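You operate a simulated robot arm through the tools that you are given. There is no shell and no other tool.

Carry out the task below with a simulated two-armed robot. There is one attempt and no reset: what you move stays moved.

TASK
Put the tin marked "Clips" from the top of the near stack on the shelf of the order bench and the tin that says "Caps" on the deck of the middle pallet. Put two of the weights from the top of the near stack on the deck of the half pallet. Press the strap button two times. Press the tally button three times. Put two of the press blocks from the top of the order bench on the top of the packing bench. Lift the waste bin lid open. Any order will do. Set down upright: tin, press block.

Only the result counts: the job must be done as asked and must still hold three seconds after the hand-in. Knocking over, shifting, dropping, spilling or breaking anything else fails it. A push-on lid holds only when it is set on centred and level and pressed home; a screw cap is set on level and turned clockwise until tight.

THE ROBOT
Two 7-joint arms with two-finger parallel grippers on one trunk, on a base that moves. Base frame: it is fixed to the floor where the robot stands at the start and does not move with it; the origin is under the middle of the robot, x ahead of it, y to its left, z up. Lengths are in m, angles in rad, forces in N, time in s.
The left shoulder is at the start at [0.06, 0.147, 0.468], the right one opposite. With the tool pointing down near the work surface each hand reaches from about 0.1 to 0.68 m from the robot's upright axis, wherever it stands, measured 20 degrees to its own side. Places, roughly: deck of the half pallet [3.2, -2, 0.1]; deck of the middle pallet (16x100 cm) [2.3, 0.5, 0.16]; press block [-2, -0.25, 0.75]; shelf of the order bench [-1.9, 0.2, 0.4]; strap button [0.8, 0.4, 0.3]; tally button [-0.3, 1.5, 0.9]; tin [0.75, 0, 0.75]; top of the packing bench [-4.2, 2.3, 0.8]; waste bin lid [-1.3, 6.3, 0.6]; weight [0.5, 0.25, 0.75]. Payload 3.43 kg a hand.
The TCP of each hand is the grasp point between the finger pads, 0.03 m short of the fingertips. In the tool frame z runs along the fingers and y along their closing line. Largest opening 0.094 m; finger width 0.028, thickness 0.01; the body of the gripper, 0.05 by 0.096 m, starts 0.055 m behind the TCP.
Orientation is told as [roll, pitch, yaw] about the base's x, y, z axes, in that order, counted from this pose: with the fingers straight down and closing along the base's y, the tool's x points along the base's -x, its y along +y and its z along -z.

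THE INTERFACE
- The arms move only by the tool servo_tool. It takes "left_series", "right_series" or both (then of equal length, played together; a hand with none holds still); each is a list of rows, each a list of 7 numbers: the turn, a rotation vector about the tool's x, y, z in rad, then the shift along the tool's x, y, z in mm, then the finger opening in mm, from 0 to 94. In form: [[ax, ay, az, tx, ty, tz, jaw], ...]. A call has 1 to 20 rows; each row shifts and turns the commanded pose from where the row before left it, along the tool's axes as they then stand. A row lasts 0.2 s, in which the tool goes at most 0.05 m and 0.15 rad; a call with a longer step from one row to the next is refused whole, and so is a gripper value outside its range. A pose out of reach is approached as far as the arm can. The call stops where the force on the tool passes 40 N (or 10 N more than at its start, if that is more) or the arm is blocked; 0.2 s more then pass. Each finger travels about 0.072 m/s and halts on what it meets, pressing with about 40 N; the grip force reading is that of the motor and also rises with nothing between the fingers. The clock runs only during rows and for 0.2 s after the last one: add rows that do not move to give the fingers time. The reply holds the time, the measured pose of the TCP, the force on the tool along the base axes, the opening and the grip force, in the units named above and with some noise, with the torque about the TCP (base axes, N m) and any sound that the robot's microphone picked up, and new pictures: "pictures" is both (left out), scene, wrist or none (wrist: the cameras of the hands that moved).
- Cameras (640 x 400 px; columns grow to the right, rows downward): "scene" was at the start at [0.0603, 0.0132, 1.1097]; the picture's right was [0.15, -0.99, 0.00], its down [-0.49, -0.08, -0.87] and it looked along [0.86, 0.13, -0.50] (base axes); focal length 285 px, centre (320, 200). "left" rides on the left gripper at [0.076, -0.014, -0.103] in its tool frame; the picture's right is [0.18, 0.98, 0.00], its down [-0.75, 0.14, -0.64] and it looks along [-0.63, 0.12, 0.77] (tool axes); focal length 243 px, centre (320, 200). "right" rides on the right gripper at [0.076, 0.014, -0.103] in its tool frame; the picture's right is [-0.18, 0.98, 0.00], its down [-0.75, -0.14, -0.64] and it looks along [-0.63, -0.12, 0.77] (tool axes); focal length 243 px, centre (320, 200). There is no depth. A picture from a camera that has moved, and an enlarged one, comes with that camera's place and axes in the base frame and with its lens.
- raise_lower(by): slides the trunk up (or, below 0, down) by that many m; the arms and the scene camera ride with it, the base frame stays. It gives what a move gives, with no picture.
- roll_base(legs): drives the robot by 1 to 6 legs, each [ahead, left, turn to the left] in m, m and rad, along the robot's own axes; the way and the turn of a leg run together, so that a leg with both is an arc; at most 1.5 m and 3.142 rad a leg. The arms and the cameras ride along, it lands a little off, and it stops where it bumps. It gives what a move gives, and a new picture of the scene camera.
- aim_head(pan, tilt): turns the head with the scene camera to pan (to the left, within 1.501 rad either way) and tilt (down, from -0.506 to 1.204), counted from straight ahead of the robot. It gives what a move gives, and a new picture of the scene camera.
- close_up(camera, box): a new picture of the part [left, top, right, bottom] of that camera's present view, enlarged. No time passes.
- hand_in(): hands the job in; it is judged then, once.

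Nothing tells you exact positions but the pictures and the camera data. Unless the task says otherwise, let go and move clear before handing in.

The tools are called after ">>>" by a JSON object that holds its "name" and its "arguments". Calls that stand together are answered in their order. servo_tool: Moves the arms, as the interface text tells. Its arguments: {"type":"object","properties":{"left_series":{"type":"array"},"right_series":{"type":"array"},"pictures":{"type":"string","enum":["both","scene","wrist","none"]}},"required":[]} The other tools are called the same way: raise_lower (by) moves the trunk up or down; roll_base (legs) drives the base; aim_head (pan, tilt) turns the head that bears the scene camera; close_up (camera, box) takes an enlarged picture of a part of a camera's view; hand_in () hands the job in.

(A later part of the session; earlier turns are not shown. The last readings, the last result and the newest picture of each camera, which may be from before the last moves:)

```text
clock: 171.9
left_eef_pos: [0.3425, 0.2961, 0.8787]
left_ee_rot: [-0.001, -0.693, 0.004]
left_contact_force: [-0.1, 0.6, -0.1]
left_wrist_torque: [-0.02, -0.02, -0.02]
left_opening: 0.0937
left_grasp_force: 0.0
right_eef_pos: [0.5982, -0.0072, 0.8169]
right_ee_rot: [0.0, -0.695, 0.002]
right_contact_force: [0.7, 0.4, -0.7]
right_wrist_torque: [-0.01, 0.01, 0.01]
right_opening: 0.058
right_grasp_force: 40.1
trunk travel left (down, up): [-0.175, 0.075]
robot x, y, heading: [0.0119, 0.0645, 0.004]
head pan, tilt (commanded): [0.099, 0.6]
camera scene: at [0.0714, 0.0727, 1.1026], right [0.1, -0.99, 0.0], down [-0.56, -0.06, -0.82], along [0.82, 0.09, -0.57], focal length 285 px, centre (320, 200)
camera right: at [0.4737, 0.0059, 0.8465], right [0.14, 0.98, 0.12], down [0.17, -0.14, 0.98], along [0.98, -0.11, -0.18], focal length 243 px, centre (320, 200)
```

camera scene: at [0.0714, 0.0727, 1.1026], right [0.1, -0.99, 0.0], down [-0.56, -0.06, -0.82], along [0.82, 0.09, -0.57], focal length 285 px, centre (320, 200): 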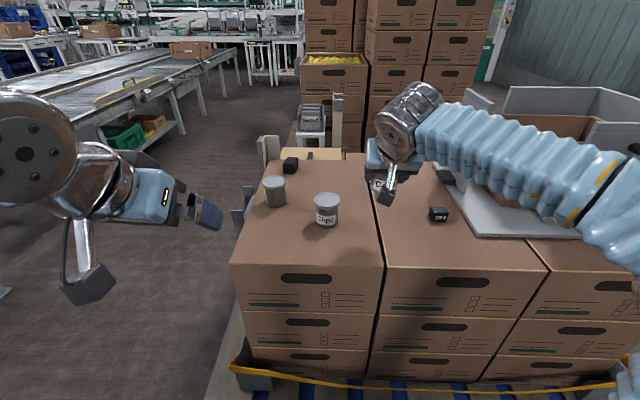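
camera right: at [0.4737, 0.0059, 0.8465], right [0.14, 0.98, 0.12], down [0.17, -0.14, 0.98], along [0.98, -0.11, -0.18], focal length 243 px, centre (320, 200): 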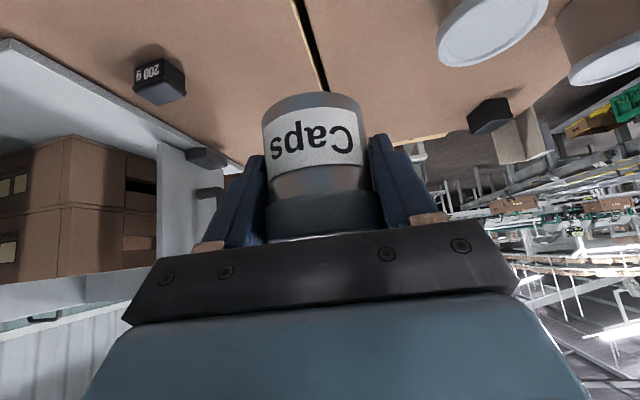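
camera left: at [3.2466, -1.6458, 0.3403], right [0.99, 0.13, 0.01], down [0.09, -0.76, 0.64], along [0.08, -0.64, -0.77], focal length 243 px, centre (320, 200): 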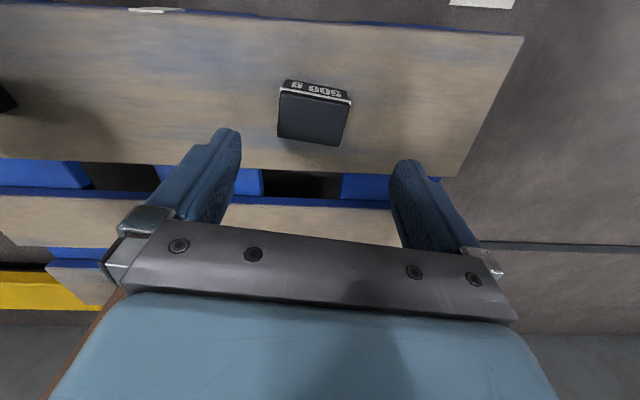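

Caps is held firmly. I move it aside to the right while the left hand goes to its pre-grasp for Clips.

>>> {"name": "servo_tool", "arguments": {"left_series": [[0, 0, 0, 0, 0, 0, 94], [0, 0, 0, 0, 0, 0, 94], [0, 0, 0, -14.6, -26.1, 33.8, 94], [0, 0, 0, -14.6, -26.1, 33.8, 94], [0, 0, 0, -14.6, -26.1, 33.8, 94], [0, 0, 0, -14.6, -26.1, 33.8, 94], [0, 0, 0, -14.6, -26.1, 33.8, 94], [0, 0, 0, -14.6, -26.1, 33.8, 94], [0, 0, 0, -14.6, -26.1, 33.8, 94], [0, 0, 0, 0, 0, 0, 94]], "right_series": [[0, 0, 0, 23.8, -24, -27.7, 30], [0, 0, 0, 23.8, -24, -27.7, 30], [0, 0, 0, 23.8, -24, -27.7, 30], [0, 0, 0, 23.8, -24, -27.7, 30], [0, 0, 0, 23.8, -24, -27.7, 30], [0, 0, 0, 0, 0, 0, 30], [0, 0, 0, 0, 0, 0, 30], [0, 0, 0, 0, 0, 0, 30], [0, 0, 0, 0, 0, 0, 30], [0, 0, 0, 0, 0, 0, 30]], "pictures": "both"}}

```text
clock: 174.1
left_eef_pos: [0.5742, 0.116, 0.7605]
left_ee_rot: [0.001, -0.694, 0.005]
left_contact_force: [-0.3, 0.6, 0.9]
left_wrist_torque: [0.0, -0.01, -0.01]
left_opening: 0.0942
left_grasp_force: 0.0
right_eef_pos: [0.4168, -0.1285, 0.8457]
right_ee_rot: [0.002, -0.697, 0.002]
right_contact_force: [-0.7, 0.6, 0.0]
right_wrist_torque: [-0.01, 0.0, -0.02]
right_opening: 0.058
right_grasp_force: 40.1
trunk travel left (down, up): [-0.175, 0.075]
robot x, y, heading: [0.0123, 0.0645, 0.001]
head pan, tilt (commanded): [0.099, 0.6]
camera scene: at [0.0714, 0.0726, 1.1026], right [0.1, -0.99, 0.0], down [-0.56, -0.06, -0.82], along [0.82, 0.09, -0.57], focal length 285 px, centre (320, 200)
camera right: at [0.2933, -0.1144, 0.8755], right [0.14, 0.98, 0.12], down [0.17, -0.14, 0.98], along [0.98, -0.11, -0.18], focal length 243 px, centre (320, 200)
camera left: at [0.4497, 0.0997, 0.7898], right [-0.15, 0.98, -0.12], down [0.17, 0.14, 0.98], along [0.97, 0.12, -0.19], focal length 243 px, centre (320, 200)
```

scene: 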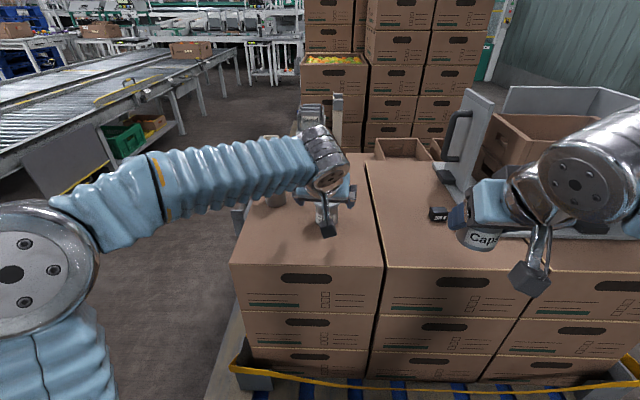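
right: 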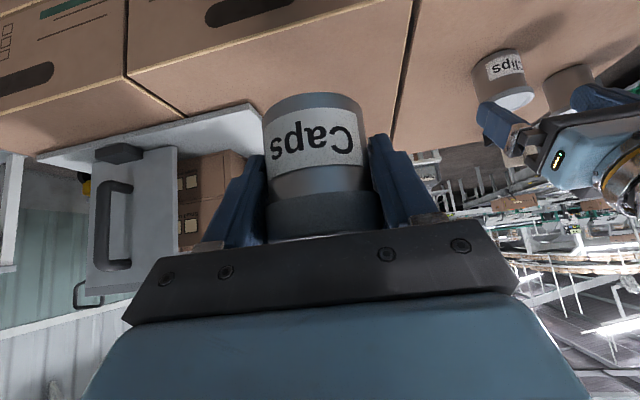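
left: 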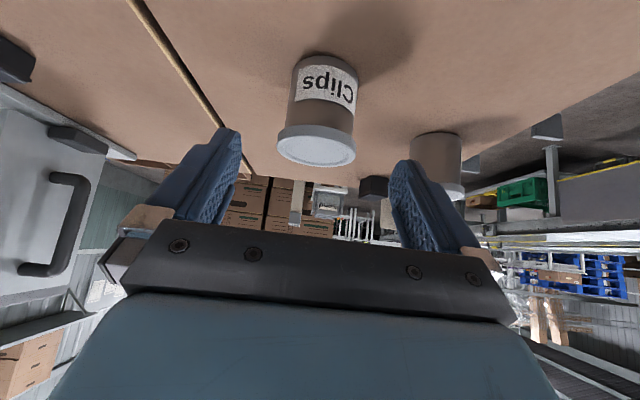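

Clips is well aligned with the left hand. I advance, grip, and lift it.

>>> {"name": "servo_tool", "arguments": {"left_series": [[0, 0, 0, 0, -1, 35, 94], [0, 0, 0, 0, 0, 35, 94], [0, 0, 0, 0, 0, 15, 94], [0, 0, 0, 0, 0, 0, 30], [0, 0, 0, 0, 0, 0, 30], [0, 0, 0, 0, 0, 0, 30]], "pictures": "wrist"}}

>>> {"name": "servo_tool", "arguments": {"left_series": [[0, 0, 0, -9.6, 0, -11.5, 30], [0, 0, 0, -19, 0, -23, 30], [0, 0, 0, -25, 0, -30, 30], [0, 0, 0, -25, 0, -30, 30], [0, 0, 0, 0, 0, 0, 30]], "pictures": "both"}}

```text
clock: 175.5
left_eef_pos: [0.6282, 0.1147, 0.6974]
left_ee_rot: [0.0, -0.692, 0.007]
left_contact_force: [0.5, -0.1, 0.0]
left_wrist_torque: [0.01, -0.04, -0.01]
left_opening: 0.0658
left_grasp_force: 39.8
right_eef_pos: [0.4172, -0.1259, 0.8472]
right_ee_rot: [0.0, -0.699, 0.003]
right_contact_force: [0.5, 0.4, -0.7]
right_wrist_torque: [0.0, -0.02, -0.01]
right_opening: 0.058
right_grasp_force: 39.6
trunk travel left (down, up): [-0.175, 0.075]
robot x, y, heading: [0.0095, 0.0629, 0.009]
head pan, tilt (commanded): [0.099, 0.6]
camera left: at [0.5033, 0.1004, 0.7258], right [-0.15, 0.98, -0.12], down [0.17, 0.14, 0.98], along [0.97, 0.12, -0.19], focal length 243 px, centre (320, 200)
```

left: 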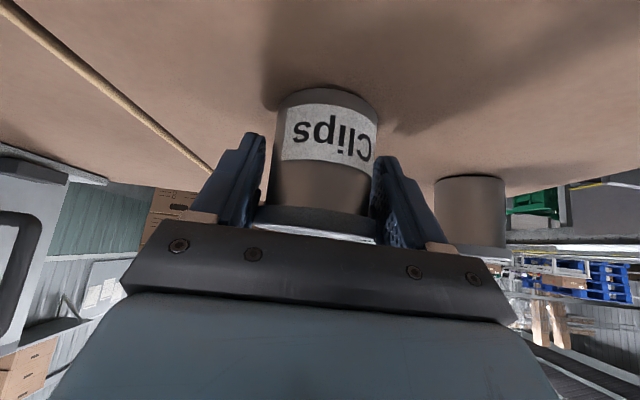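

```text
clock: 176.7
left_eef_pos: [0.628, 0.114, 0.8218]
left_ee_rot: [0.002, -0.694, 0.005]
left_contact_force: [0.8, 0.3, -1.2]
left_wrist_torque: [-0.02, 0.0, -0.02]
left_opening: 0.0657
left_grasp_force: 39.7
right_eef_pos: [0.4178, -0.1276, 0.8445]
right_ee_rot: [0.002, -0.697, 0.002]
right_contact_force: [0.3, 0.1, -0.7]
right_wrist_torque: [0.0, -0.05, 0.01]
right_opening: 0.0579
right_grasp_force: 39.7
trunk travel left (down, up): [-0.175, 0.075]
robot x, y, heading: [0.0098, 0.0641, 0.007]
head pan, tilt (commanded): [0.099, 0.6]
camera scene: at [0.0715, 0.0726, 1.1026], right [0.11, -0.99, 0.0], down [-0.56, -0.06, -0.82], along [0.82, 0.09, -0.57], focal length 285 px, centre (320, 200)
camera left: at [0.5034, 0.0994, 0.8494], right [-0.15, 0.98, -0.12], down [0.17, 0.14, 0.98], along [0.97, 0.12, -0.19], focal length 243 px, centre (320, 200)
```

scene: 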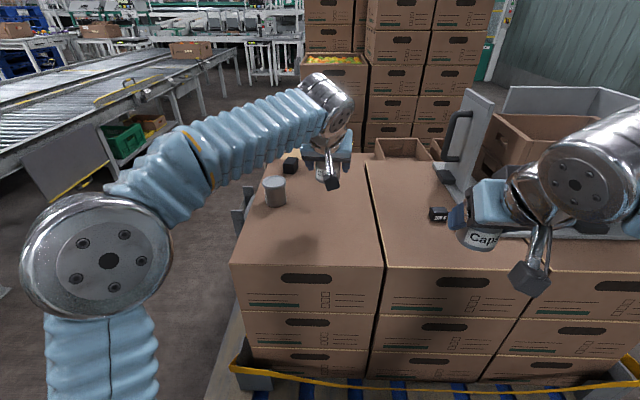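
left: 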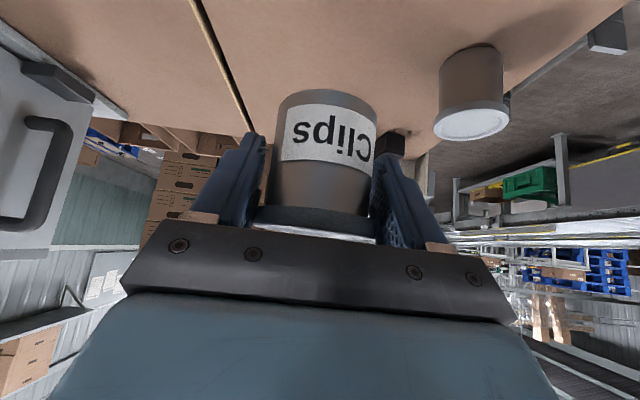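

Both tins are held. I pull the left hand back, reverse, and drive into the left aisle facing forward to look at the middle pallet.

>>> {"name": "servo_tool", "arguments": {"left_series": [[0, 0, 0, 22.4, 18.3, -25.2, 30], [0, 0, 0, 22.4, 18.3, -25.2, 30], [0, 0, 0, 22.4, 18.3, -25.2, 30], [0, 0, 0, 22.4, 18.3, -25.2, 30], [0, 0, 0, 22.4, 18.3, -25.2, 30], [0, 0, 0, 22.4, 18.3, -25.2, 30]], "pictures": "none"}}

>>> {"name": "roll_base", "arguments": {"legs": [[-0.43, 0, 0], [0, 0.9, 0], [1.3, 0, 0]]}}

>>> {"name": "aim_head", "arguments": {"pan": -0.4, "tilt": 0.5}}

```text
clock: 178.1
left_eef_pos: [0.4267, 0.2228, 0.8481]
left_ee_rot: [0.004, -0.693, 0.004]
left_contact_force: [-0.4, -0.4, -0.8]
left_wrist_torque: [0.02, 0.01, 0.0]
left_opening: 0.0655
left_grasp_force: 39.4
right_eef_pos: [0.4182, -0.1282, 0.8461]
right_ee_rot: [0.003, -0.697, 0.004]
right_contact_force: [0.4, -0.4, -1.6]
right_wrist_torque: [-0.01, -0.01, -0.01]
right_opening: 0.0579
right_grasp_force: 40.1
trunk travel left (down, up): [-0.175, 0.075]
robot x, y, heading: [0.0116, 0.061, 0.008]
head pan, tilt (commanded): [0.099, 0.6]
```

```text
clock: 191.2
left_eef_pos: [1.2861, 1.1262, 0.8498]
left_ee_rot: [0.001, -0.692, 0.002]
left_contact_force: [0.5, 0.9, -1.2]
left_wrist_torque: [0.01, 0.01, -0.01]
left_opening: 0.0648
left_grasp_force: 39.6
right_eef_pos: [1.2755, 0.7754, 0.8461]
right_ee_rot: [0.002, -0.697, 0.002]
right_contact_force: [-0.2, -0.4, -1.2]
right_wrist_torque: [0.04, 0.03, 0.01]
right_opening: 0.0579
right_grasp_force: 39.8
trunk travel left (down, up): [-0.175, 0.075]
robot x, y, heading: [0.8712, 0.9716, 0.002]
head pan, tilt (commanded): [0.099, 0.6]
camera scene: at [0.9299, 0.9765, 1.1026], right [0.1, -0.99, 0.0], down [-0.56, -0.06, -0.82], along [0.82, 0.09, -0.57], focal length 285 px, centre (320, 200)
```

scene: 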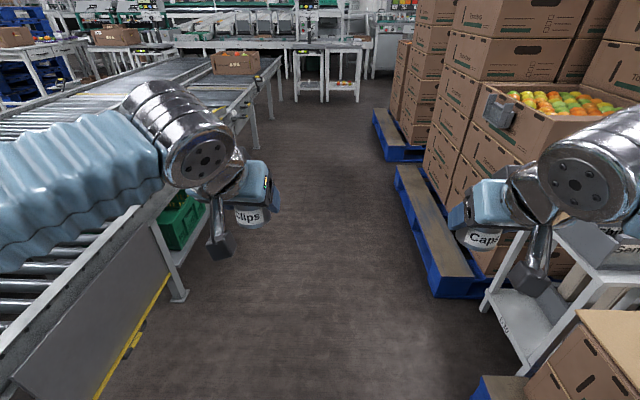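

```text
clock: 192.1
left_eef_pos: [1.2854, 1.1251, 0.8503]
left_ee_rot: [0.003, -0.692, 0.003]
left_contact_force: [-0.9, -0.6, -2.4]
left_wrist_torque: [-0.02, 0.02, 0.0]
left_opening: 0.0648
left_grasp_force: 39.9
right_eef_pos: [1.2756, 0.776, 0.8464]
right_ee_rot: [0.002, -0.699, 0.002]
right_contact_force: [1.2, 0.4, -1.7]
right_wrist_torque: [-0.01, 0.04, -0.01]
right_opening: 0.0579
right_grasp_force: 40.2
trunk travel left (down, up): [-0.175, 0.075]
robot x, y, heading: [0.8717, 0.9684, 0.008]
head pan, tilt (commanded): [-0.4, 0.499]
camera scene: at [0.926, 0.9324, 1.1116], right [-0.38, -0.92, 0.0], down [-0.44, 0.18, -0.88], along [0.81, -0.34, -0.48], focal length 285 px, centre (320, 200)
```

scene: 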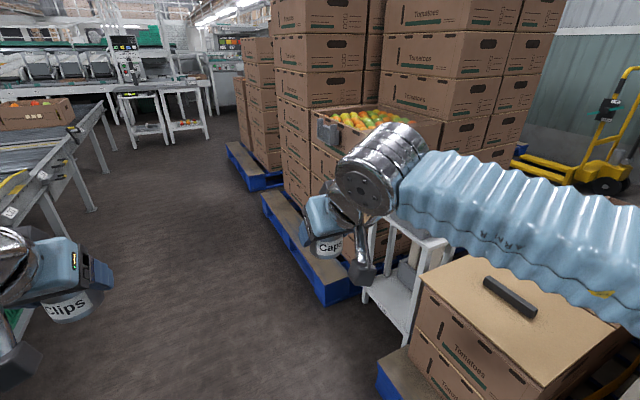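

The middle pallet's free strip runs along the aisle at about y≈0.44–0.6, x≈1.8–2.75. I drive up beside its middle and turn to face it.

>>> {"name": "roll_base", "arguments": {"legs": [[1.35, 0.18, 0], [0, 0, -1.5708]]}}

>>> {"name": "aim_head", "arguments": {"pan": 0.0, "tilt": 0.9}}

```text
clock: 202.8
left_eef_pos: [2.3719, 0.7349, 0.8517]
left_ee_rot: [0.0, -0.693, -1.571]
left_contact_force: [0.5, 0.4, -1.8]
left_wrist_torque: [0.02, 0.0, 0.0]
left_opening: 0.064
left_grasp_force: 39.8
right_eef_pos: [2.0215, 0.7479, 0.8454]
right_ee_rot: [0.003, -0.698, -1.573]
right_contact_force: [-0.3, 0.6, -1.3]
right_wrist_torque: [-0.03, -0.03, -0.03]
right_opening: 0.0578
right_grasp_force: 39.8
trunk travel left (down, up): [-0.175, 0.075]
robot x, y, heading: [2.2136, 1.154, -1.566]
head pan, tilt (commanded): [-0.4, 0.499]
camera scene: at [2.1809, 1.0964, 1.1117], right [-0.92, 0.39, 0.0], down [0.19, 0.44, -0.88], along [-0.34, -0.81, -0.48], focal length 285 px, centre (320, 200)
```

scene: 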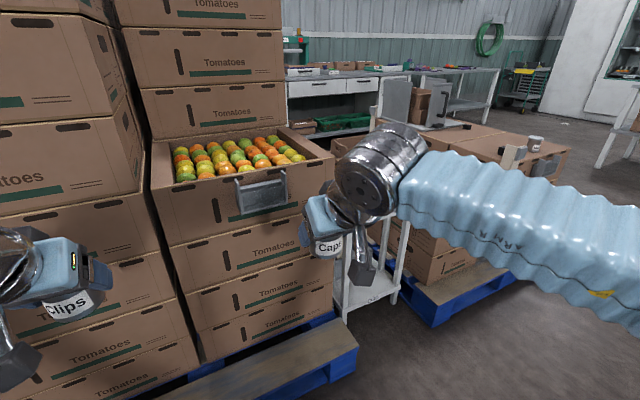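

```text
clock: 203.6
left_eef_pos: [2.3723, 0.7357, 0.8505]
left_ee_rot: [0.003, -0.692, -1.571]
left_contact_force: [-0.1, 0.2, -1.3]
left_wrist_torque: [-0.02, -0.02, 0.0]
left_opening: 0.0638
left_grasp_force: 39.7
right_eef_pos: [2.0212, 0.7487, 0.8469]
right_ee_rot: [0.0, -0.697, -1.572]
right_contact_force: [-0.1, -0.6, -0.6]
right_wrist_torque: [0.0, 0.03, 0.0]
right_opening: 0.0581
right_grasp_force: 39.9
trunk travel left (down, up): [-0.175, 0.075]
robot x, y, heading: [2.2153, 1.1514, -1.569]
head pan, tilt (commanded): [0.0, 0.901]
camera scene: at [2.2162, 1.1047, 1.0779], right [-1.0, 0.0, 0.0], down [0.0, 0.78, -0.62], along [0.0, -0.62, -0.78], focal length 285 px, centre (320, 200)
```

scene: 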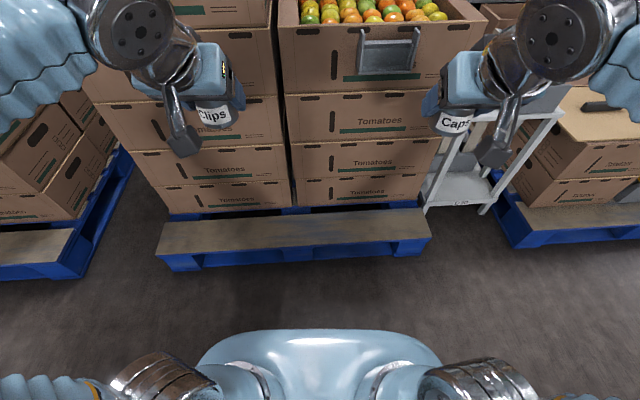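

The free strip spans y≈0.45–0.59 here. The left grip opening is creeping (66→64 mm), so I check how Clips sits before continuing.

>>> {"name": "close_up", "arguments": {"camera": "left", "box": [160, 60, 480, 260]}}

>>> {"name": "close_up", "arguments": {"camera": "right", "box": [160, 60, 480, 260]}}

>>> {"name": "close_up", "arguments": {"camera": "scene", "box": [140, 60, 300, 160]}}

```text
2.00 times, centred on (320, 160) of left
camera zoom: at [2.3575, 0.8596, 0.8785], right [0.98, 0.14, -0.12], down [0.14, -0.17, 0.98], along [0.12, -0.98, -0.19], focal length 485 px, centre (320, 280)
```

zoom: 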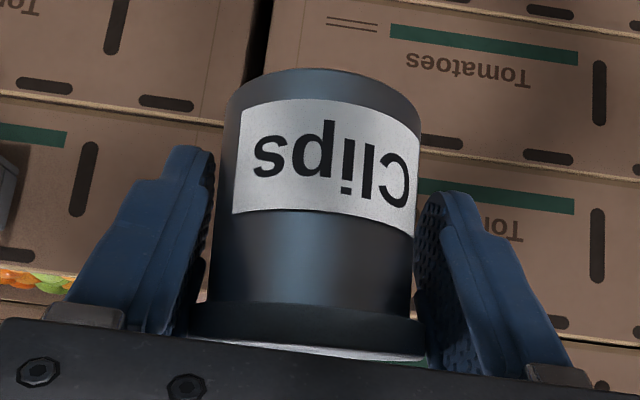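

```text
2.00 times, centred on (320, 160) of right
camera zoom: at [2.0366, 0.8709, 0.8755], right [0.98, -0.14, 0.12], down [-0.14, -0.17, 0.98], along [-0.12, -0.98, -0.18], focal length 485 px, centre (320, 280)
```

zoom: 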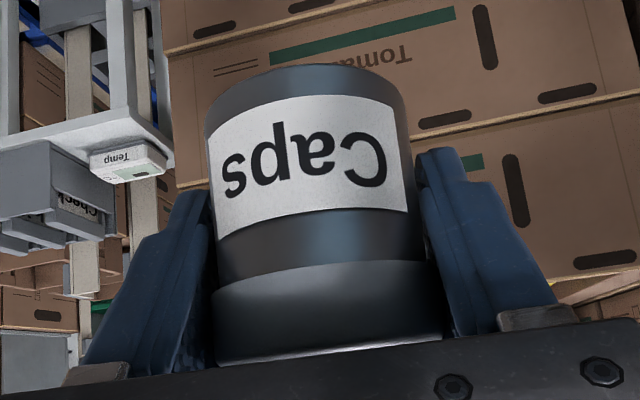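

```text
4.00 times, centred on (220, 110) of scene
camera zoom: at [2.2162, 1.1047, 1.0779], right [-1.0, 0.0, 0.0], down [0.0, 0.78, -0.62], along [0.0, -0.62, -0.78], focal length 1141 px, centre (720, 560)
```

zoom: 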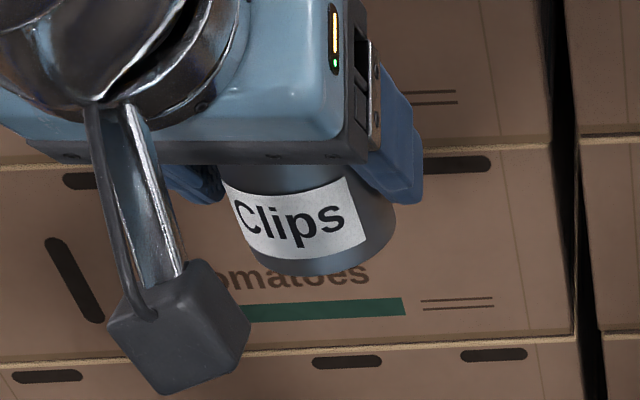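

Clips is held only by its thin lid flange at the edge of the pads, which explains the creep. I'll set Caps down here and also set Clips briefly on this strip to re-grip it with the flange centred on the pads. First I edge closer and lower the trunk.

>>> {"name": "roll_base", "arguments": {"legs": [[0.07, 0, 0]]}}

>>> {"name": "raise_lower", "arguments": {"by": -0.15}}

```text
clock: 204.6
left_eef_pos: [2.3722, 0.6655, 0.8501]
left_ee_rot: [0.001, -0.692, -1.573]
left_contact_force: [0.3, -0.3, -0.7]
left_wrist_torque: [0.01, 0.01, -0.02]
left_opening: 0.0638
left_grasp_force: 40.0
right_eef_pos: [2.0227, 0.679, 0.8463]
right_ee_rot: [0.0, -0.698, -1.572]
right_contact_force: [-0.3, 0.7, -1.3]
right_wrist_torque: [-0.01, -0.01, 0.02]
right_opening: 0.0579
right_grasp_force: 40.5
trunk travel left (down, up): [-0.175, 0.075]
robot x, y, heading: [2.2165, 1.0816, -1.568]
head pan, tilt (commanded): [0.0, 0.901]
camera scene: at [2.2163, 1.0353, 1.0778], right [-1.0, 0.0, 0.0], down [0.0, 0.78, -0.62], along [0.0, -0.62, -0.78], focal length 285 px, centre (320, 200)
```

scene: 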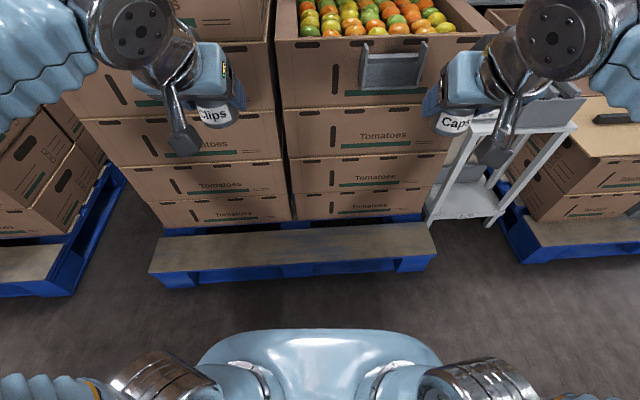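

```text
clock: 206.4
left_eef_pos: [2.3715, 0.6659, 0.699]
left_ee_rot: [0.001, -0.693, -1.571]
left_contact_force: [0.2, -0.3, -1.8]
left_wrist_torque: [0.01, 0.01, 0.03]
left_opening: 0.0639
left_grasp_force: 39.5
right_eef_pos: [2.0216, 0.6766, 0.6966]
right_ee_rot: [0.001, -0.698, -1.573]
right_contact_force: [0.6, 0.0, -1.2]
right_wrist_torque: [0.01, 0.01, 0.03]
right_opening: 0.058
right_grasp_force: 39.8
trunk travel left (down, up): [-0.025, 0.225]
robot x, y, heading: [2.2186, 1.0826, -1.57]
head pan, tilt (commanded): [0.0, 0.901]
```

Now I lower both tins over the strip (Caps toward [2.05, 0.50], Clips toward [2.36, 0.52]), stopping above the deck.

>>> {"name": "servo_tool", "arguments": {"left_series": [[0, 0, 0, 16.3, -1.15, 42.3, 30], [0, 0, 0, 16.3, -1.15, 42.3, 30], [0, 0, 0, 16.3, -1.15, 42.3, 30], [0, 0, 0, 16.3, -1.15, 42.3, 30], [0, 0, 0, 16.3, -1.15, 42.3, 30], [0, 0, 0, 16.3, -1.15, 42.3, 30], [0, 0, 0, 16.3, -1.15, 42.3, 30], [0, 0, 0, 16.3, -1.15, 42.3, 30], [0, 0, 0, 16.3, -1.15, 42.3, 30], [0, 0, 0, 16.3, -1.15, 42.3, 30]], "right_series": [[0, 0, 0, 13.84, 2.8, 44.06, 30], [0, 0, 0, 13.84, 2.8, 44.06, 30], [0, 0, 0, 13.84, 2.8, 44.06, 30], [0, 0, 0, 13.84, 2.8, 44.06, 30], [0, 0, 0, 13.84, 2.8, 44.06, 30], [0, 0, 0, 13.84, 2.8, 44.06, 30], [0, 0, 0, 13.84, 2.8, 44.06, 30], [0, 0, 0, 13.84, 2.8, 44.06, 30], [0, 0, 0, 13.84, 2.8, 44.06, 30], [0, 0, 0, 13.84, 2.8, 44.06, 30]], "pictures": "both"}}

```text
clock: 208.6
left_eef_pos: [2.3612, 0.5198, 0.2705]
left_ee_rot: [0.0, -0.694, -1.572]
left_contact_force: [0.2, 0.0, -1.2]
left_wrist_torque: [0.03, -0.01, 0.0]
left_opening: 0.0636
left_grasp_force: 40.1
right_eef_pos: [2.0505, 0.4998, 0.2701]
right_ee_rot: [0.002, -0.699, -1.573]
right_contact_force: [-0.2, -1.0, -1.2]
right_wrist_torque: [0.01, 0.03, -0.06]
right_opening: 0.0579
right_grasp_force: 40.5
trunk travel left (down, up): [-0.025, 0.225]
robot x, y, heading: [2.2164, 1.0807, -1.569]
head pan, tilt (commanded): [0.0, 0.901]
camera scene: at [2.2162, 1.0355, 0.928], right [-1.0, 0.0, 0.0], down [0.0, 0.78, -0.62], along [0.0, -0.62, -0.78], focal length 285 px, centre (320, 200)
camera right: at [2.0657, 0.6231, 0.2984], right [0.98, -0.14, 0.12], down [-0.14, -0.17, 0.98], along [-0.12, -0.98, -0.18], focal length 243 px, centre (320, 200)
camera left: at [2.3471, 0.645, 0.2995], right [0.98, 0.14, -0.12], down [0.14, -0.17, 0.98], along [0.12, -0.98, -0.19], focal length 243 px, centre (320, 200)
```

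scene: 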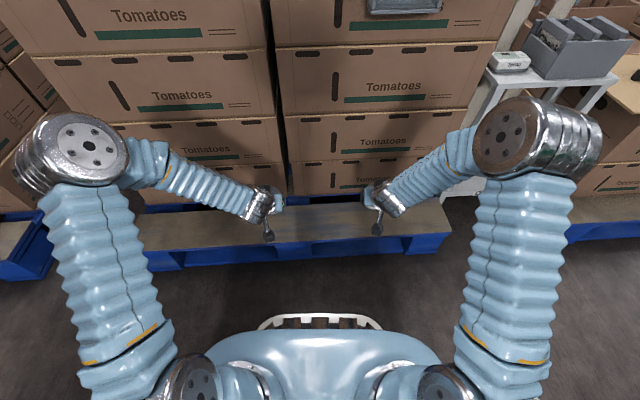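
right: 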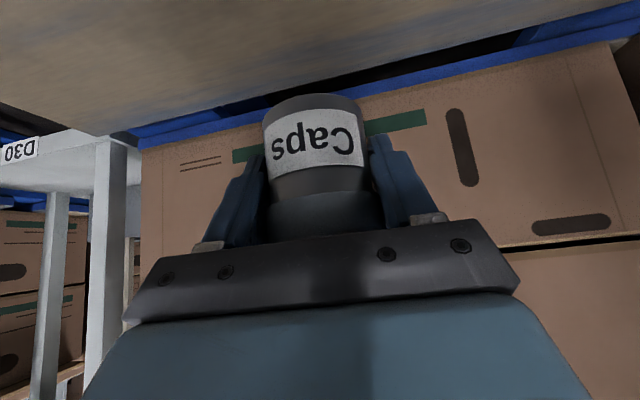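
left: 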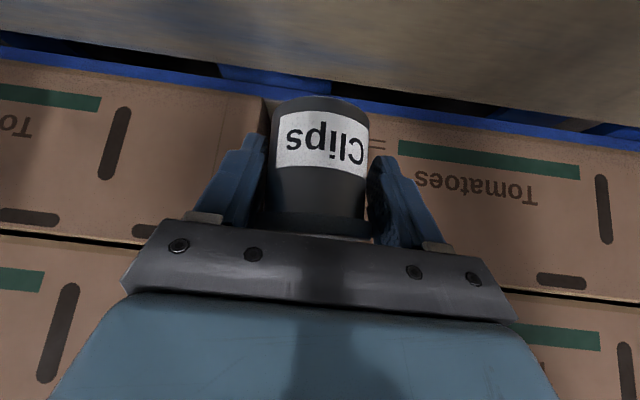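

Both tins are over the plank (deck height ≈0.165). I lower to just above contact.

>>> {"name": "servo_tool", "arguments": {"left_series": [[0, 0, 0, 16, 0, 19.2, 30], [0, 0, 0, 12.8, -0.5, 15.3, 30], [0, 0, 0, 3.2, 0, 3.8, 30], [0, 0, 0, 0, 0, 0, 30]], "right_series": [[0, 0, 0, 16, 0, 19.2, 30], [0, 0, 0, 12.8, 0, 15.3, 30], [0, 0, 0, 3.2, 0, 3.8, 30], [0, 0, 0, 0, 0, 0, 30]], "pictures": "both"}}

```text
clock: 209.6
left_eef_pos: [2.3611, 0.5212, 0.2199]
left_ee_rot: [0.002, -0.693, -1.573]
left_contact_force: [0.2, -0.1, -1.1]
left_wrist_torque: [0.03, -0.02, 0.01]
left_opening: 0.0631
left_grasp_force: 39.6
right_eef_pos: [2.0503, 0.5005, 0.2194]
right_ee_rot: [0.001, -0.696, -1.572]
right_contact_force: [-0.2, -0.4, -1.3]
right_wrist_torque: [0.0, -0.01, -0.01]
right_opening: 0.0577
right_grasp_force: 39.8
trunk travel left (down, up): [-0.025, 0.225]
robot x, y, heading: [2.2115, 1.0823, -1.569]
head pan, tilt (commanded): [0.0, 0.901]
camera scene: at [2.2163, 1.035, 0.9278], right [-1.0, 0.0, 0.0], down [0.0, 0.78, -0.62], along [0.0, -0.62, -0.78], focal length 285 px, centre (320, 200)
camera right: at [2.0654, 0.6236, 0.2484], right [0.98, -0.14, 0.12], down [-0.14, -0.17, 0.98], along [-0.12, -0.98, -0.18], focal length 243 px, centre (320, 200)
camera left: at [2.3469, 0.6455, 0.2489], right [0.98, 0.14, -0.12], down [0.14, -0.17, 0.98], along [0.12, -0.98, -0.19], focal length 243 px, centre (320, 200)
```

scene: 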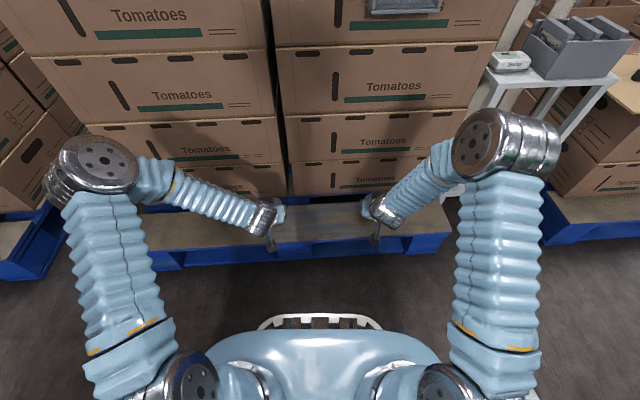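
right: 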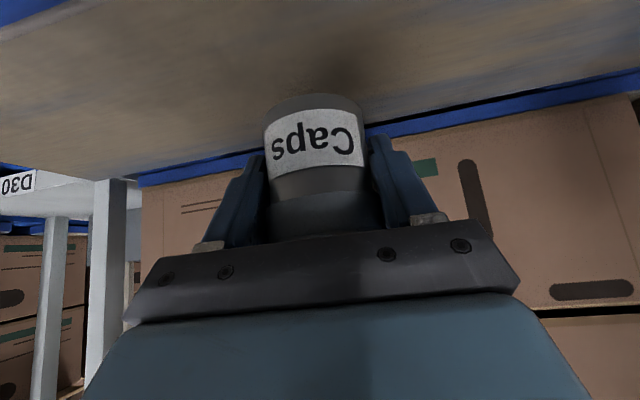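
left: 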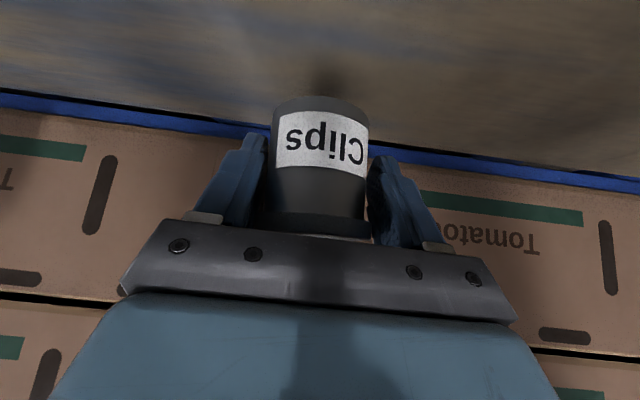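

I continue down in small steps toward contact.

>>> {"name": "servo_tool", "arguments": {"left_series": [[0, 0, 0, 4.5, 0, 5.4, 30], [0, 0, 0, 1.3, 0, 1.5, 30], [0, 0, 0, 1.3, 0, 1.5, 30]], "right_series": [[0, 0, 0, 5.1, 0, 6.1, 30], [0, 0, 0, 1.3, 0, 1.5, 30], [0, 0, 0, 1.3, 0, 1.5, 30]], "pictures": "none"}}

```text
clock: 210.4
left_eef_pos: [2.3608, 0.521, 0.2092]
left_ee_rot: [0.0, -0.693, -1.57]
left_contact_force: [0.7, 0.0, -1.2]
left_wrist_torque: [0.02, 0.0, 0.0]
left_opening: 0.0632
left_grasp_force: 39.9
right_eef_pos: [2.0504, 0.5016, 0.2079]
right_ee_rot: [0.004, -0.699, -1.573]
right_contact_force: [0.4, -0.7, -0.9]
right_wrist_torque: [-0.01, 0.0, 0.0]
right_opening: 0.0579
right_grasp_force: 40.2
trunk travel left (down, up): [-0.025, 0.225]
robot x, y, heading: [2.2167, 1.0826, -1.575]
head pan, tilt (commanded): [0.0, 0.901]
```

>>> {"name": "servo_tool", "arguments": {"left_series": [[0, 0, 0, 1.3, 0, 1.5, 30], [0, 0, 0, 1.3, 0, 1.5, 30], [0, 0, 0, 0, 0, 0, 30]], "right_series": [[0, 0, 0, 1.3, 0, 1.5, 30], [0, 0, 0, 1.3, 0, 1.5, 30], [0, 0, 0, 0, 0, 0, 30]], "pictures": "wrist"}}

```text
clock: 211.2
left_eef_pos: [2.3609, 0.5203, 0.2059]
left_ee_rot: [0.001, -0.694, -1.572]
left_contact_force: [0.1, 0.2, -1.9]
left_wrist_torque: [0.01, -0.02, 0.0]
left_opening: 0.0635
left_grasp_force: 40.3
right_eef_pos: [2.0493, 0.5004, 0.2032]
right_ee_rot: [-0.001, -0.697, -1.572]
right_contact_force: [0.4, 0.1, -1.5]
right_wrist_torque: [-0.03, -0.02, 0.01]
right_opening: 0.0578
right_grasp_force: 40.2
trunk travel left (down, up): [-0.025, 0.225]
robot x, y, heading: [2.2153, 1.0812, -1.568]
head pan, tilt (commanded): [0.0, 0.901]
camera right: at [2.0646, 0.6237, 0.233], right [0.98, -0.14, 0.12], down [-0.14, -0.16, 0.98], along [-0.12, -0.98, -0.18], focal length 243 px, centre (320, 200)
camera left: at [2.3465, 0.6453, 0.234], right [0.98, 0.14, -0.12], down [0.14, -0.17, 0.98], along [0.12, -0.98, -0.19], focal length 243 px, centre (320, 200)
```

right: 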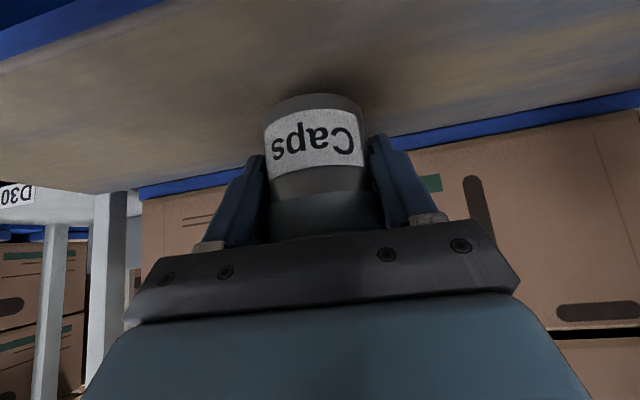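
left: 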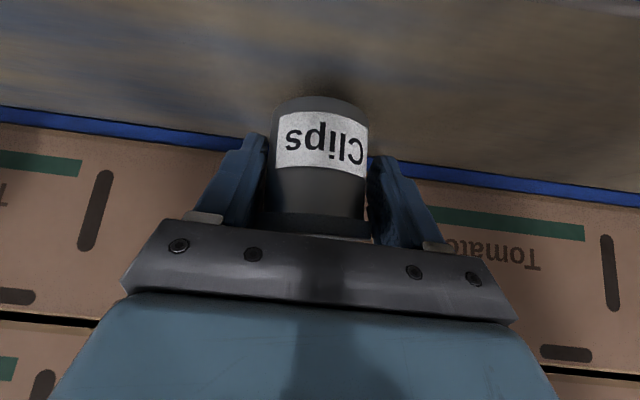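

>>> {"name": "servo_tool", "arguments": {"left_series": [[0, 0, 0, 1.3, 0, 1.5, 30], [0, 0, 0, 1.3, 0, 1.5, 30], [0, 0, 0, 0, 0, 0, 30]], "right_series": [[0, 0, 0, 1.3, 0, 1.5, 30], [0, 0, 0, 1.3, 0, 1.5, 30], [0, 0, 0, 0, 0, 0, 30]], "pictures": "none"}}

>>> {"name": "servo_tool", "arguments": {"left_series": [[0, 0, 0, 1.3, 0, 1.5, 30], [0, 0, 0, 0, 0, 0, 30]], "right_series": [[0, 0, 0, 1.3, 0, 1.5, 30], [0, 0, 0, 0, 0, 0, 30]], "pictures": "none"}}

```text
clock: 212.0
left_eef_pos: [2.3619, 0.5213, 0.2009]
left_ee_rot: [0.002, -0.693, -1.573]
left_contact_force: [0.6, 0.3, -1.6]
left_wrist_torque: [0.02, 0.01, 0.03]
left_opening: 0.0632
left_grasp_force: 40.0
right_eef_pos: [2.0488, 0.501, 0.1995]
right_ee_rot: [0.0, -0.698, -1.573]
right_contact_force: [1.0, 0.4, -1.2]
right_wrist_torque: [-0.02, 0.0, 0.0]
right_opening: 0.0579
right_grasp_force: 39.7
trunk travel left (down, up): [-0.025, 0.225]
robot x, y, heading: [2.2154, 1.0799, -1.568]
head pan, tilt (commanded): [0.0, 0.901]
```

```text
clock: 212.6
left_eef_pos: [2.3606, 0.5203, 0.1998]
left_ee_rot: [0.002, -0.694, -1.57]
left_contact_force: [0.2, -0.4, -2.1]
left_wrist_torque: [-0.01, 0.0, 0.01]
left_opening: 0.0633
left_grasp_force: 39.9
right_eef_pos: [2.0509, 0.5007, 0.1982]
right_ee_rot: [0.0, -0.699, -1.571]
right_contact_force: [-0.5, 0.1, -1.5]
right_wrist_torque: [0.03, -0.02, -0.02]
right_opening: 0.0581
right_grasp_force: 40.3
trunk travel left (down, up): [-0.025, 0.225]
robot x, y, heading: [2.2175, 1.0829, -1.571]
head pan, tilt (commanded): [0.0, 0.901]
```

No contact yet; continuing down.

>>> {"name": "servo_tool", "arguments": {"left_series": [[0, 0, 0, 1.3, 0, 1.5, 30], [0, 0, 0, 1.3, 0, 1.5, 30], [0, 0, 0, 0, 0, 0, 30]], "right_series": [[0, 0, 0, 1.3, 0, 1.5, 30], [0, 0, 0, 1.3, 0, 1.5, 30], [0, 0, 0, 0, 0, 0, 30]], "pictures": "none"}}

>>> {"name": "servo_tool", "arguments": {"left_series": [[0, 0, 0, 1.3, 0, 1.5, 30], [0, 0, 0, 0, 0, 0, 30]], "right_series": [[0, 0, 0, 1.3, 0, 1.5, 30], [0, 0, 0, 0, 0, 0, 30]], "pictures": "wrist"}}

```text
clock: 213.4
left_eef_pos: [2.3604, 0.521, 0.1969]
left_ee_rot: [0.003, -0.694, -1.572]
left_contact_force: [-0.5, 3.2, 10.3]
left_wrist_torque: [0.06, -0.22, 0.07]
left_opening: 0.0629
left_grasp_force: 40.4
right_eef_pos: [2.0499, 0.501, 0.1936]
right_ee_rot: [0.003, -0.7, -1.572]
right_contact_force: [-0.3, 0.0, 1.7]
right_wrist_torque: [0.0, -0.03, -0.01]
right_opening: 0.058
right_grasp_force: 39.6
trunk travel left (down, up): [-0.025, 0.225]
robot x, y, heading: [2.2128, 1.0812, -1.572]
head pan, tilt (commanded): [0.0, 0.901]
```

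```text
clock: 214.0
left_eef_pos: [2.3609, 0.5211, 0.1954]
left_ee_rot: [0.001, -0.699, -1.573]
left_contact_force: [-3.7, 6.6, 23.7]
left_wrist_torque: [0.11, -0.47, 0.14]
left_opening: 0.0629
left_grasp_force: 39.7
right_eef_pos: [2.0485, 0.499, 0.1945]
right_ee_rot: [0.0, -0.701, -1.574]
right_contact_force: [-2.4, 4.1, 13.9]
right_wrist_torque: [0.09, -0.2, 0.05]
right_opening: 0.058
right_grasp_force: 40.1
trunk travel left (down, up): [-0.025, 0.225]
robot x, y, heading: [2.2151, 1.0829, -1.571]
head pan, tilt (commanded): [0.0, 0.901]
camera right: at [2.0647, 0.6241, 0.2228], right [0.98, -0.14, 0.12], down [-0.14, -0.16, 0.98], along [-0.12, -0.98, -0.18], focal length 243 px, centre (320, 200)
camera left: at [2.3461, 0.6454, 0.224], right [0.98, 0.14, -0.12], down [0.14, -0.16, 0.98], along [0.12, -0.98, -0.18], focal length 243 px, centre (320, 200)
```

right: 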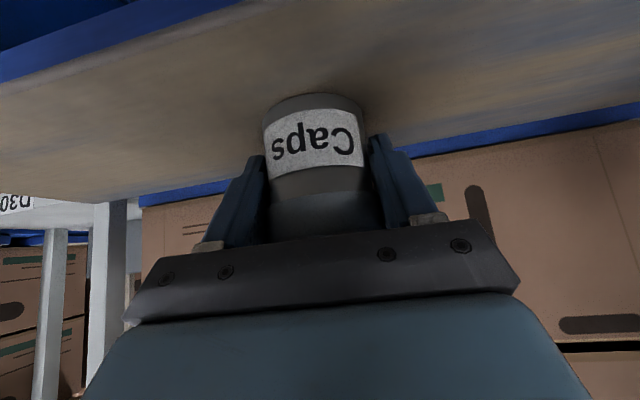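
left: 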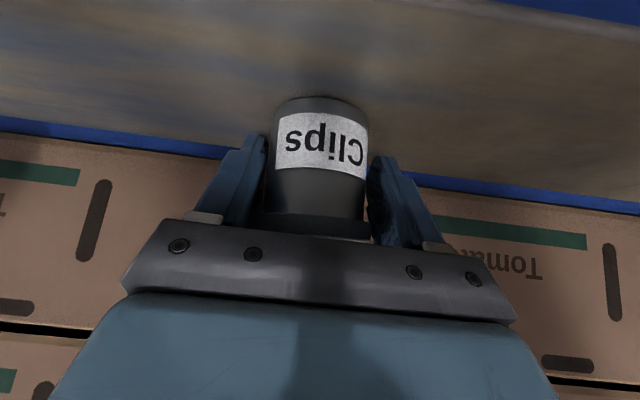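

Both tins are on the deck. I ease the preload slightly and open both hands.

>>> {"name": "servo_tool", "arguments": {"left_series": [[0, 0, 0, -0.8, 0, -1, 30], [0, 0, 0, 0, 0, 0, 75], [0, 0, 0, 0, 0, 0, 94], [0, 0, 0, 0, 0, 0, 94]], "right_series": [[0, 0, 0, -0.4, 0, -0.5, 30], [0, 0, 0, 0, 0, 0, 75], [0, 0, 0, 0, 0, 0, 94], [0, 0, 0, 0, 0, 0, 94]], "pictures": "wrist"}}

```text
clock: 215.0
left_eef_pos: [2.3601, 0.522, 0.1937]
left_ee_rot: [0.003, -0.692, -1.57]
left_contact_force: [0.1, -0.1, 0.0]
left_wrist_torque: [0.0, 0.02, -0.01]
left_opening: 0.0941
left_grasp_force: 0.1
right_eef_pos: [2.0501, 0.5, 0.1922]
right_ee_rot: [0.0, -0.697, -1.573]
right_contact_force: [-0.9, -0.1, 0.3]
right_wrist_torque: [0.0, 0.03, -0.03]
right_opening: 0.0942
right_grasp_force: 0.1
trunk travel left (down, up): [-0.025, 0.225]
robot x, y, heading: [2.213, 1.0843, -1.57]
head pan, tilt (commanded): [0.0, 0.901]
camera right: at [2.0649, 0.624, 0.2216], right [0.98, -0.14, 0.12], down [-0.14, -0.17, 0.98], along [-0.12, -0.98, -0.18], focal length 243 px, centre (320, 200)
camera left: at [2.3467, 0.6454, 0.2231], right [0.98, 0.14, -0.12], down [0.14, -0.17, 0.98], along [0.12, -0.98, -0.19], focal length 243 px, centre (320, 200)
```

right: 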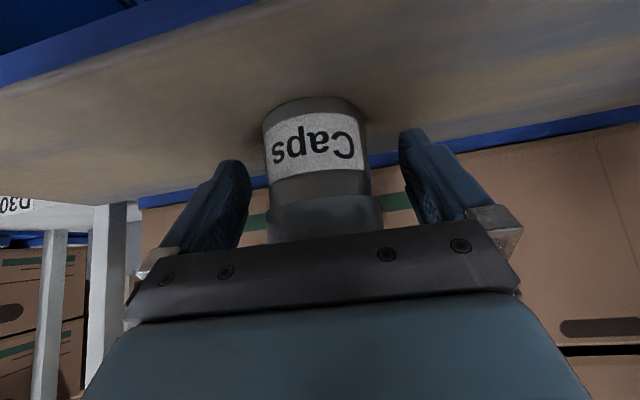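
left: 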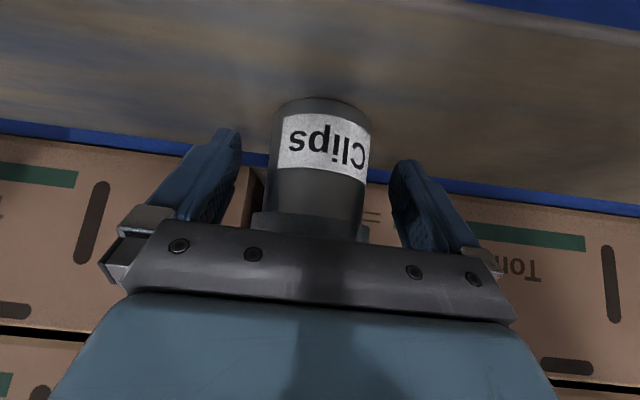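

Both tins stand upright. Caps is done. I withdraw the right hand and re-grip Clips 20 mm higher so the lid rim is centred on the pads.

>>> {"name": "servo_tool", "arguments": {"left_series": [[0, 0, 0, -6.4, 0, -7.7, 94], [0, 0, 0, -6.4, 0, -7.6, 94], [0, 0, 0, 0, 0, 0, 94], [0, 0, 0, 0, 0, 0, 30], [0, 0, 0, 0, 0, 0, 30], [0, 0, 0, 0, 0, 0, 30]], "right_series": [[0, 0, 0, 0, 0, -20, 94], [0, 0, 0, 0, 0, -30, 94], [0, 0, 0, 0, 0, -40, 94], [0, 0, 0, 0, 0, -40, 94], [0, 0, 0, -25, 0, -30, 94], [0, 0, 0, -25, 0, -30, 94]], "pictures": "both"}}

```text
clock: 216.4
left_eef_pos: [2.3621, 0.5218, 0.2151]
left_ee_rot: [0.002, -0.694, -1.573]
left_contact_force: [0.4, 1.2, 1.2]
left_wrist_torque: [0.12, -0.13, 0.03]
left_opening: 0.0672
left_grasp_force: 39.8
right_eef_pos: [2.0499, 0.5848, 0.3717]
right_ee_rot: [0.001, -0.697, -1.572]
right_contact_force: [-0.5, -0.3, 0.6]
right_wrist_torque: [0.01, -0.03, 0.04]
right_opening: 0.094
right_grasp_force: 0.0
trunk travel left (down, up): [-0.025, 0.225]
robot x, y, heading: [2.2162, 1.0817, -1.571]
head pan, tilt (commanded): [0.0, 0.901]
camera scene: at [2.2162, 1.0353, 0.9278], right [-1.0, 0.0, 0.0], down [0.0, 0.78, -0.62], along [0.0, -0.62, -0.78], focal length 285 px, centre (320, 200)
camera right: at [2.0647, 0.7084, 0.4002], right [0.98, -0.14, 0.12], down [-0.14, -0.17, 0.98], along [-0.12, -0.98, -0.18], focal length 243 px, centre (320, 200)
camera left: at [2.3468, 0.6452, 0.2438], right [0.98, 0.14, -0.12], down [0.14, -0.17, 0.98], along [0.12, -0.98, -0.19], focal length 243 px, centre (320, 200)
```

scene: 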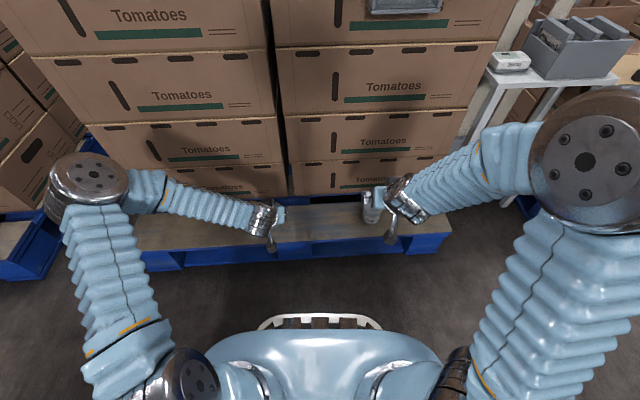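
right: 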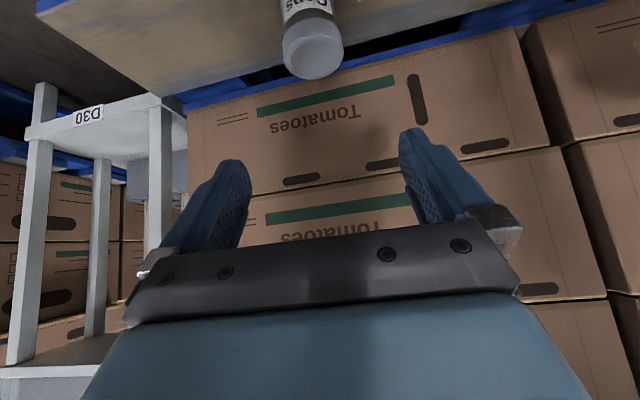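
left: 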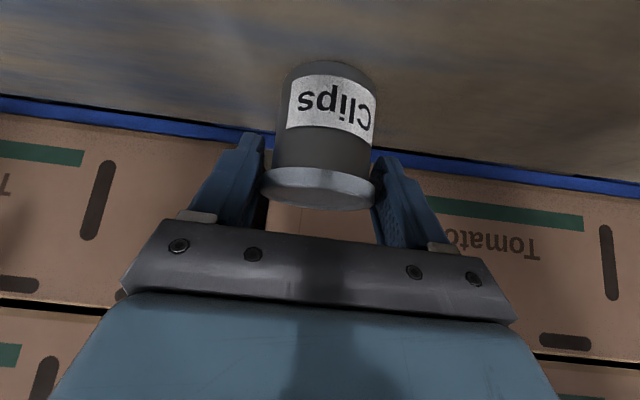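

Clips is now gripped with the lid rim in the middle of the pads. I lift it a little and check.

>>> {"name": "servo_tool", "arguments": {"left_series": [[0, 0, 0, -6.4, 0, -7.7, 30], [0, 0, 0, -12.8, 0, -15.3, 30], [0, 0, 0, -19, 0, -23, 30], [0, 0, 0, -19, 0, -23, 30], [0, 0, 0, 0, 0, 0, 30]], "right_series": [[0, 0, 0, -19, 0, -23, 94], [0, 0, 0, -25, 0, -30, 94], [0, 0, 0, -25, 0, -30, 94], [0, 0, 0, -25, 0, -30, 94], [0, 0, 0, 0, 0, 0, 94]], "pictures": "both"}}

```text
clock: 217.6
left_eef_pos: [2.3622, 0.5209, 0.3042]
left_ee_rot: [0.0, -0.692, -1.573]
left_contact_force: [-0.4, -0.2, -0.9]
left_wrist_torque: [0.01, -0.01, 0.0]
left_opening: 0.0672
left_grasp_force: 40.5
right_eef_pos: [2.0505, 0.5848, 0.5166]
right_ee_rot: [-0.001, -0.698, -1.572]
right_contact_force: [-0.4, 1.2, -0.7]
right_wrist_torque: [0.01, 0.03, 0.0]
right_opening: 0.0941
right_grasp_force: 0.0
trunk travel left (down, up): [-0.025, 0.225]
robot x, y, heading: [2.2164, 1.0854, -1.573]
head pan, tilt (commanded): [0.0, 0.901]
camera scene: at [2.2163, 1.0351, 0.9278], right [-1.0, 0.0, 0.0], down [0.0, 0.78, -0.62], along [0.0, -0.62, -0.78], focal length 285 px, centre (320, 200)
camera right: at [2.0653, 0.7093, 0.5467], right [0.98, -0.14, 0.12], down [-0.14, -0.17, 0.98], along [-0.12, -0.98, -0.18], focal length 243 px, centre (320, 200)
camera left: at [2.3471, 0.6452, 0.3331], right [0.98, 0.14, -0.12], down [0.14, -0.17, 0.98], along [0.12, -0.98, -0.19], focal length 243 px, centre (320, 200)
```

scene: 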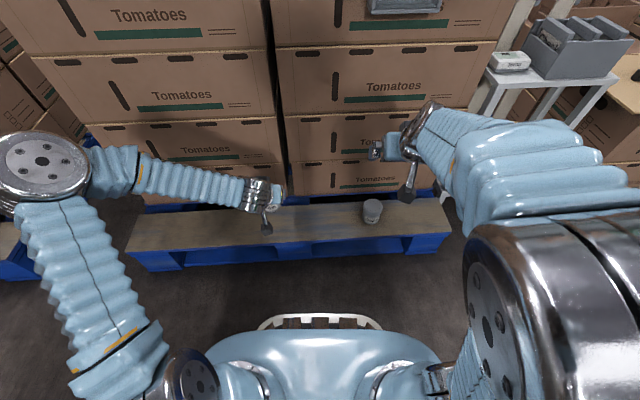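
right: 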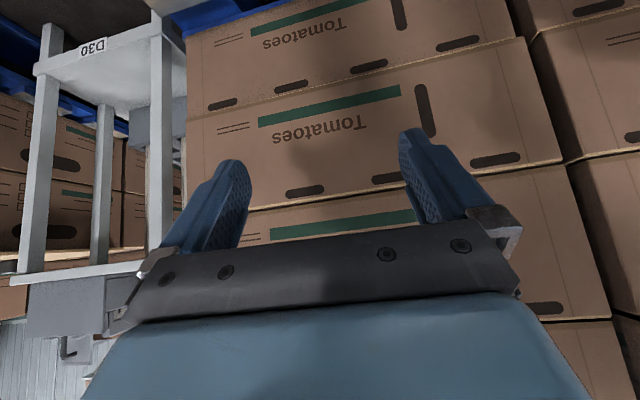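
left: 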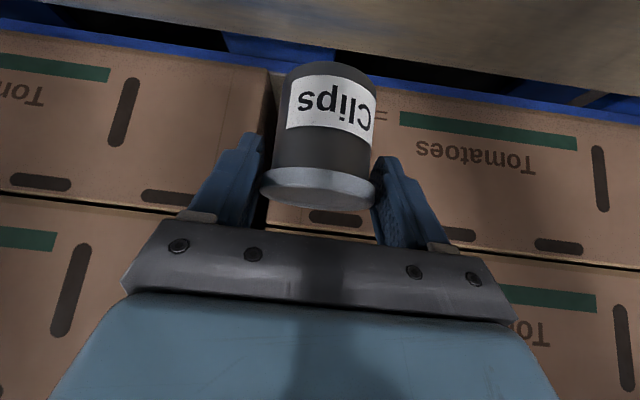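

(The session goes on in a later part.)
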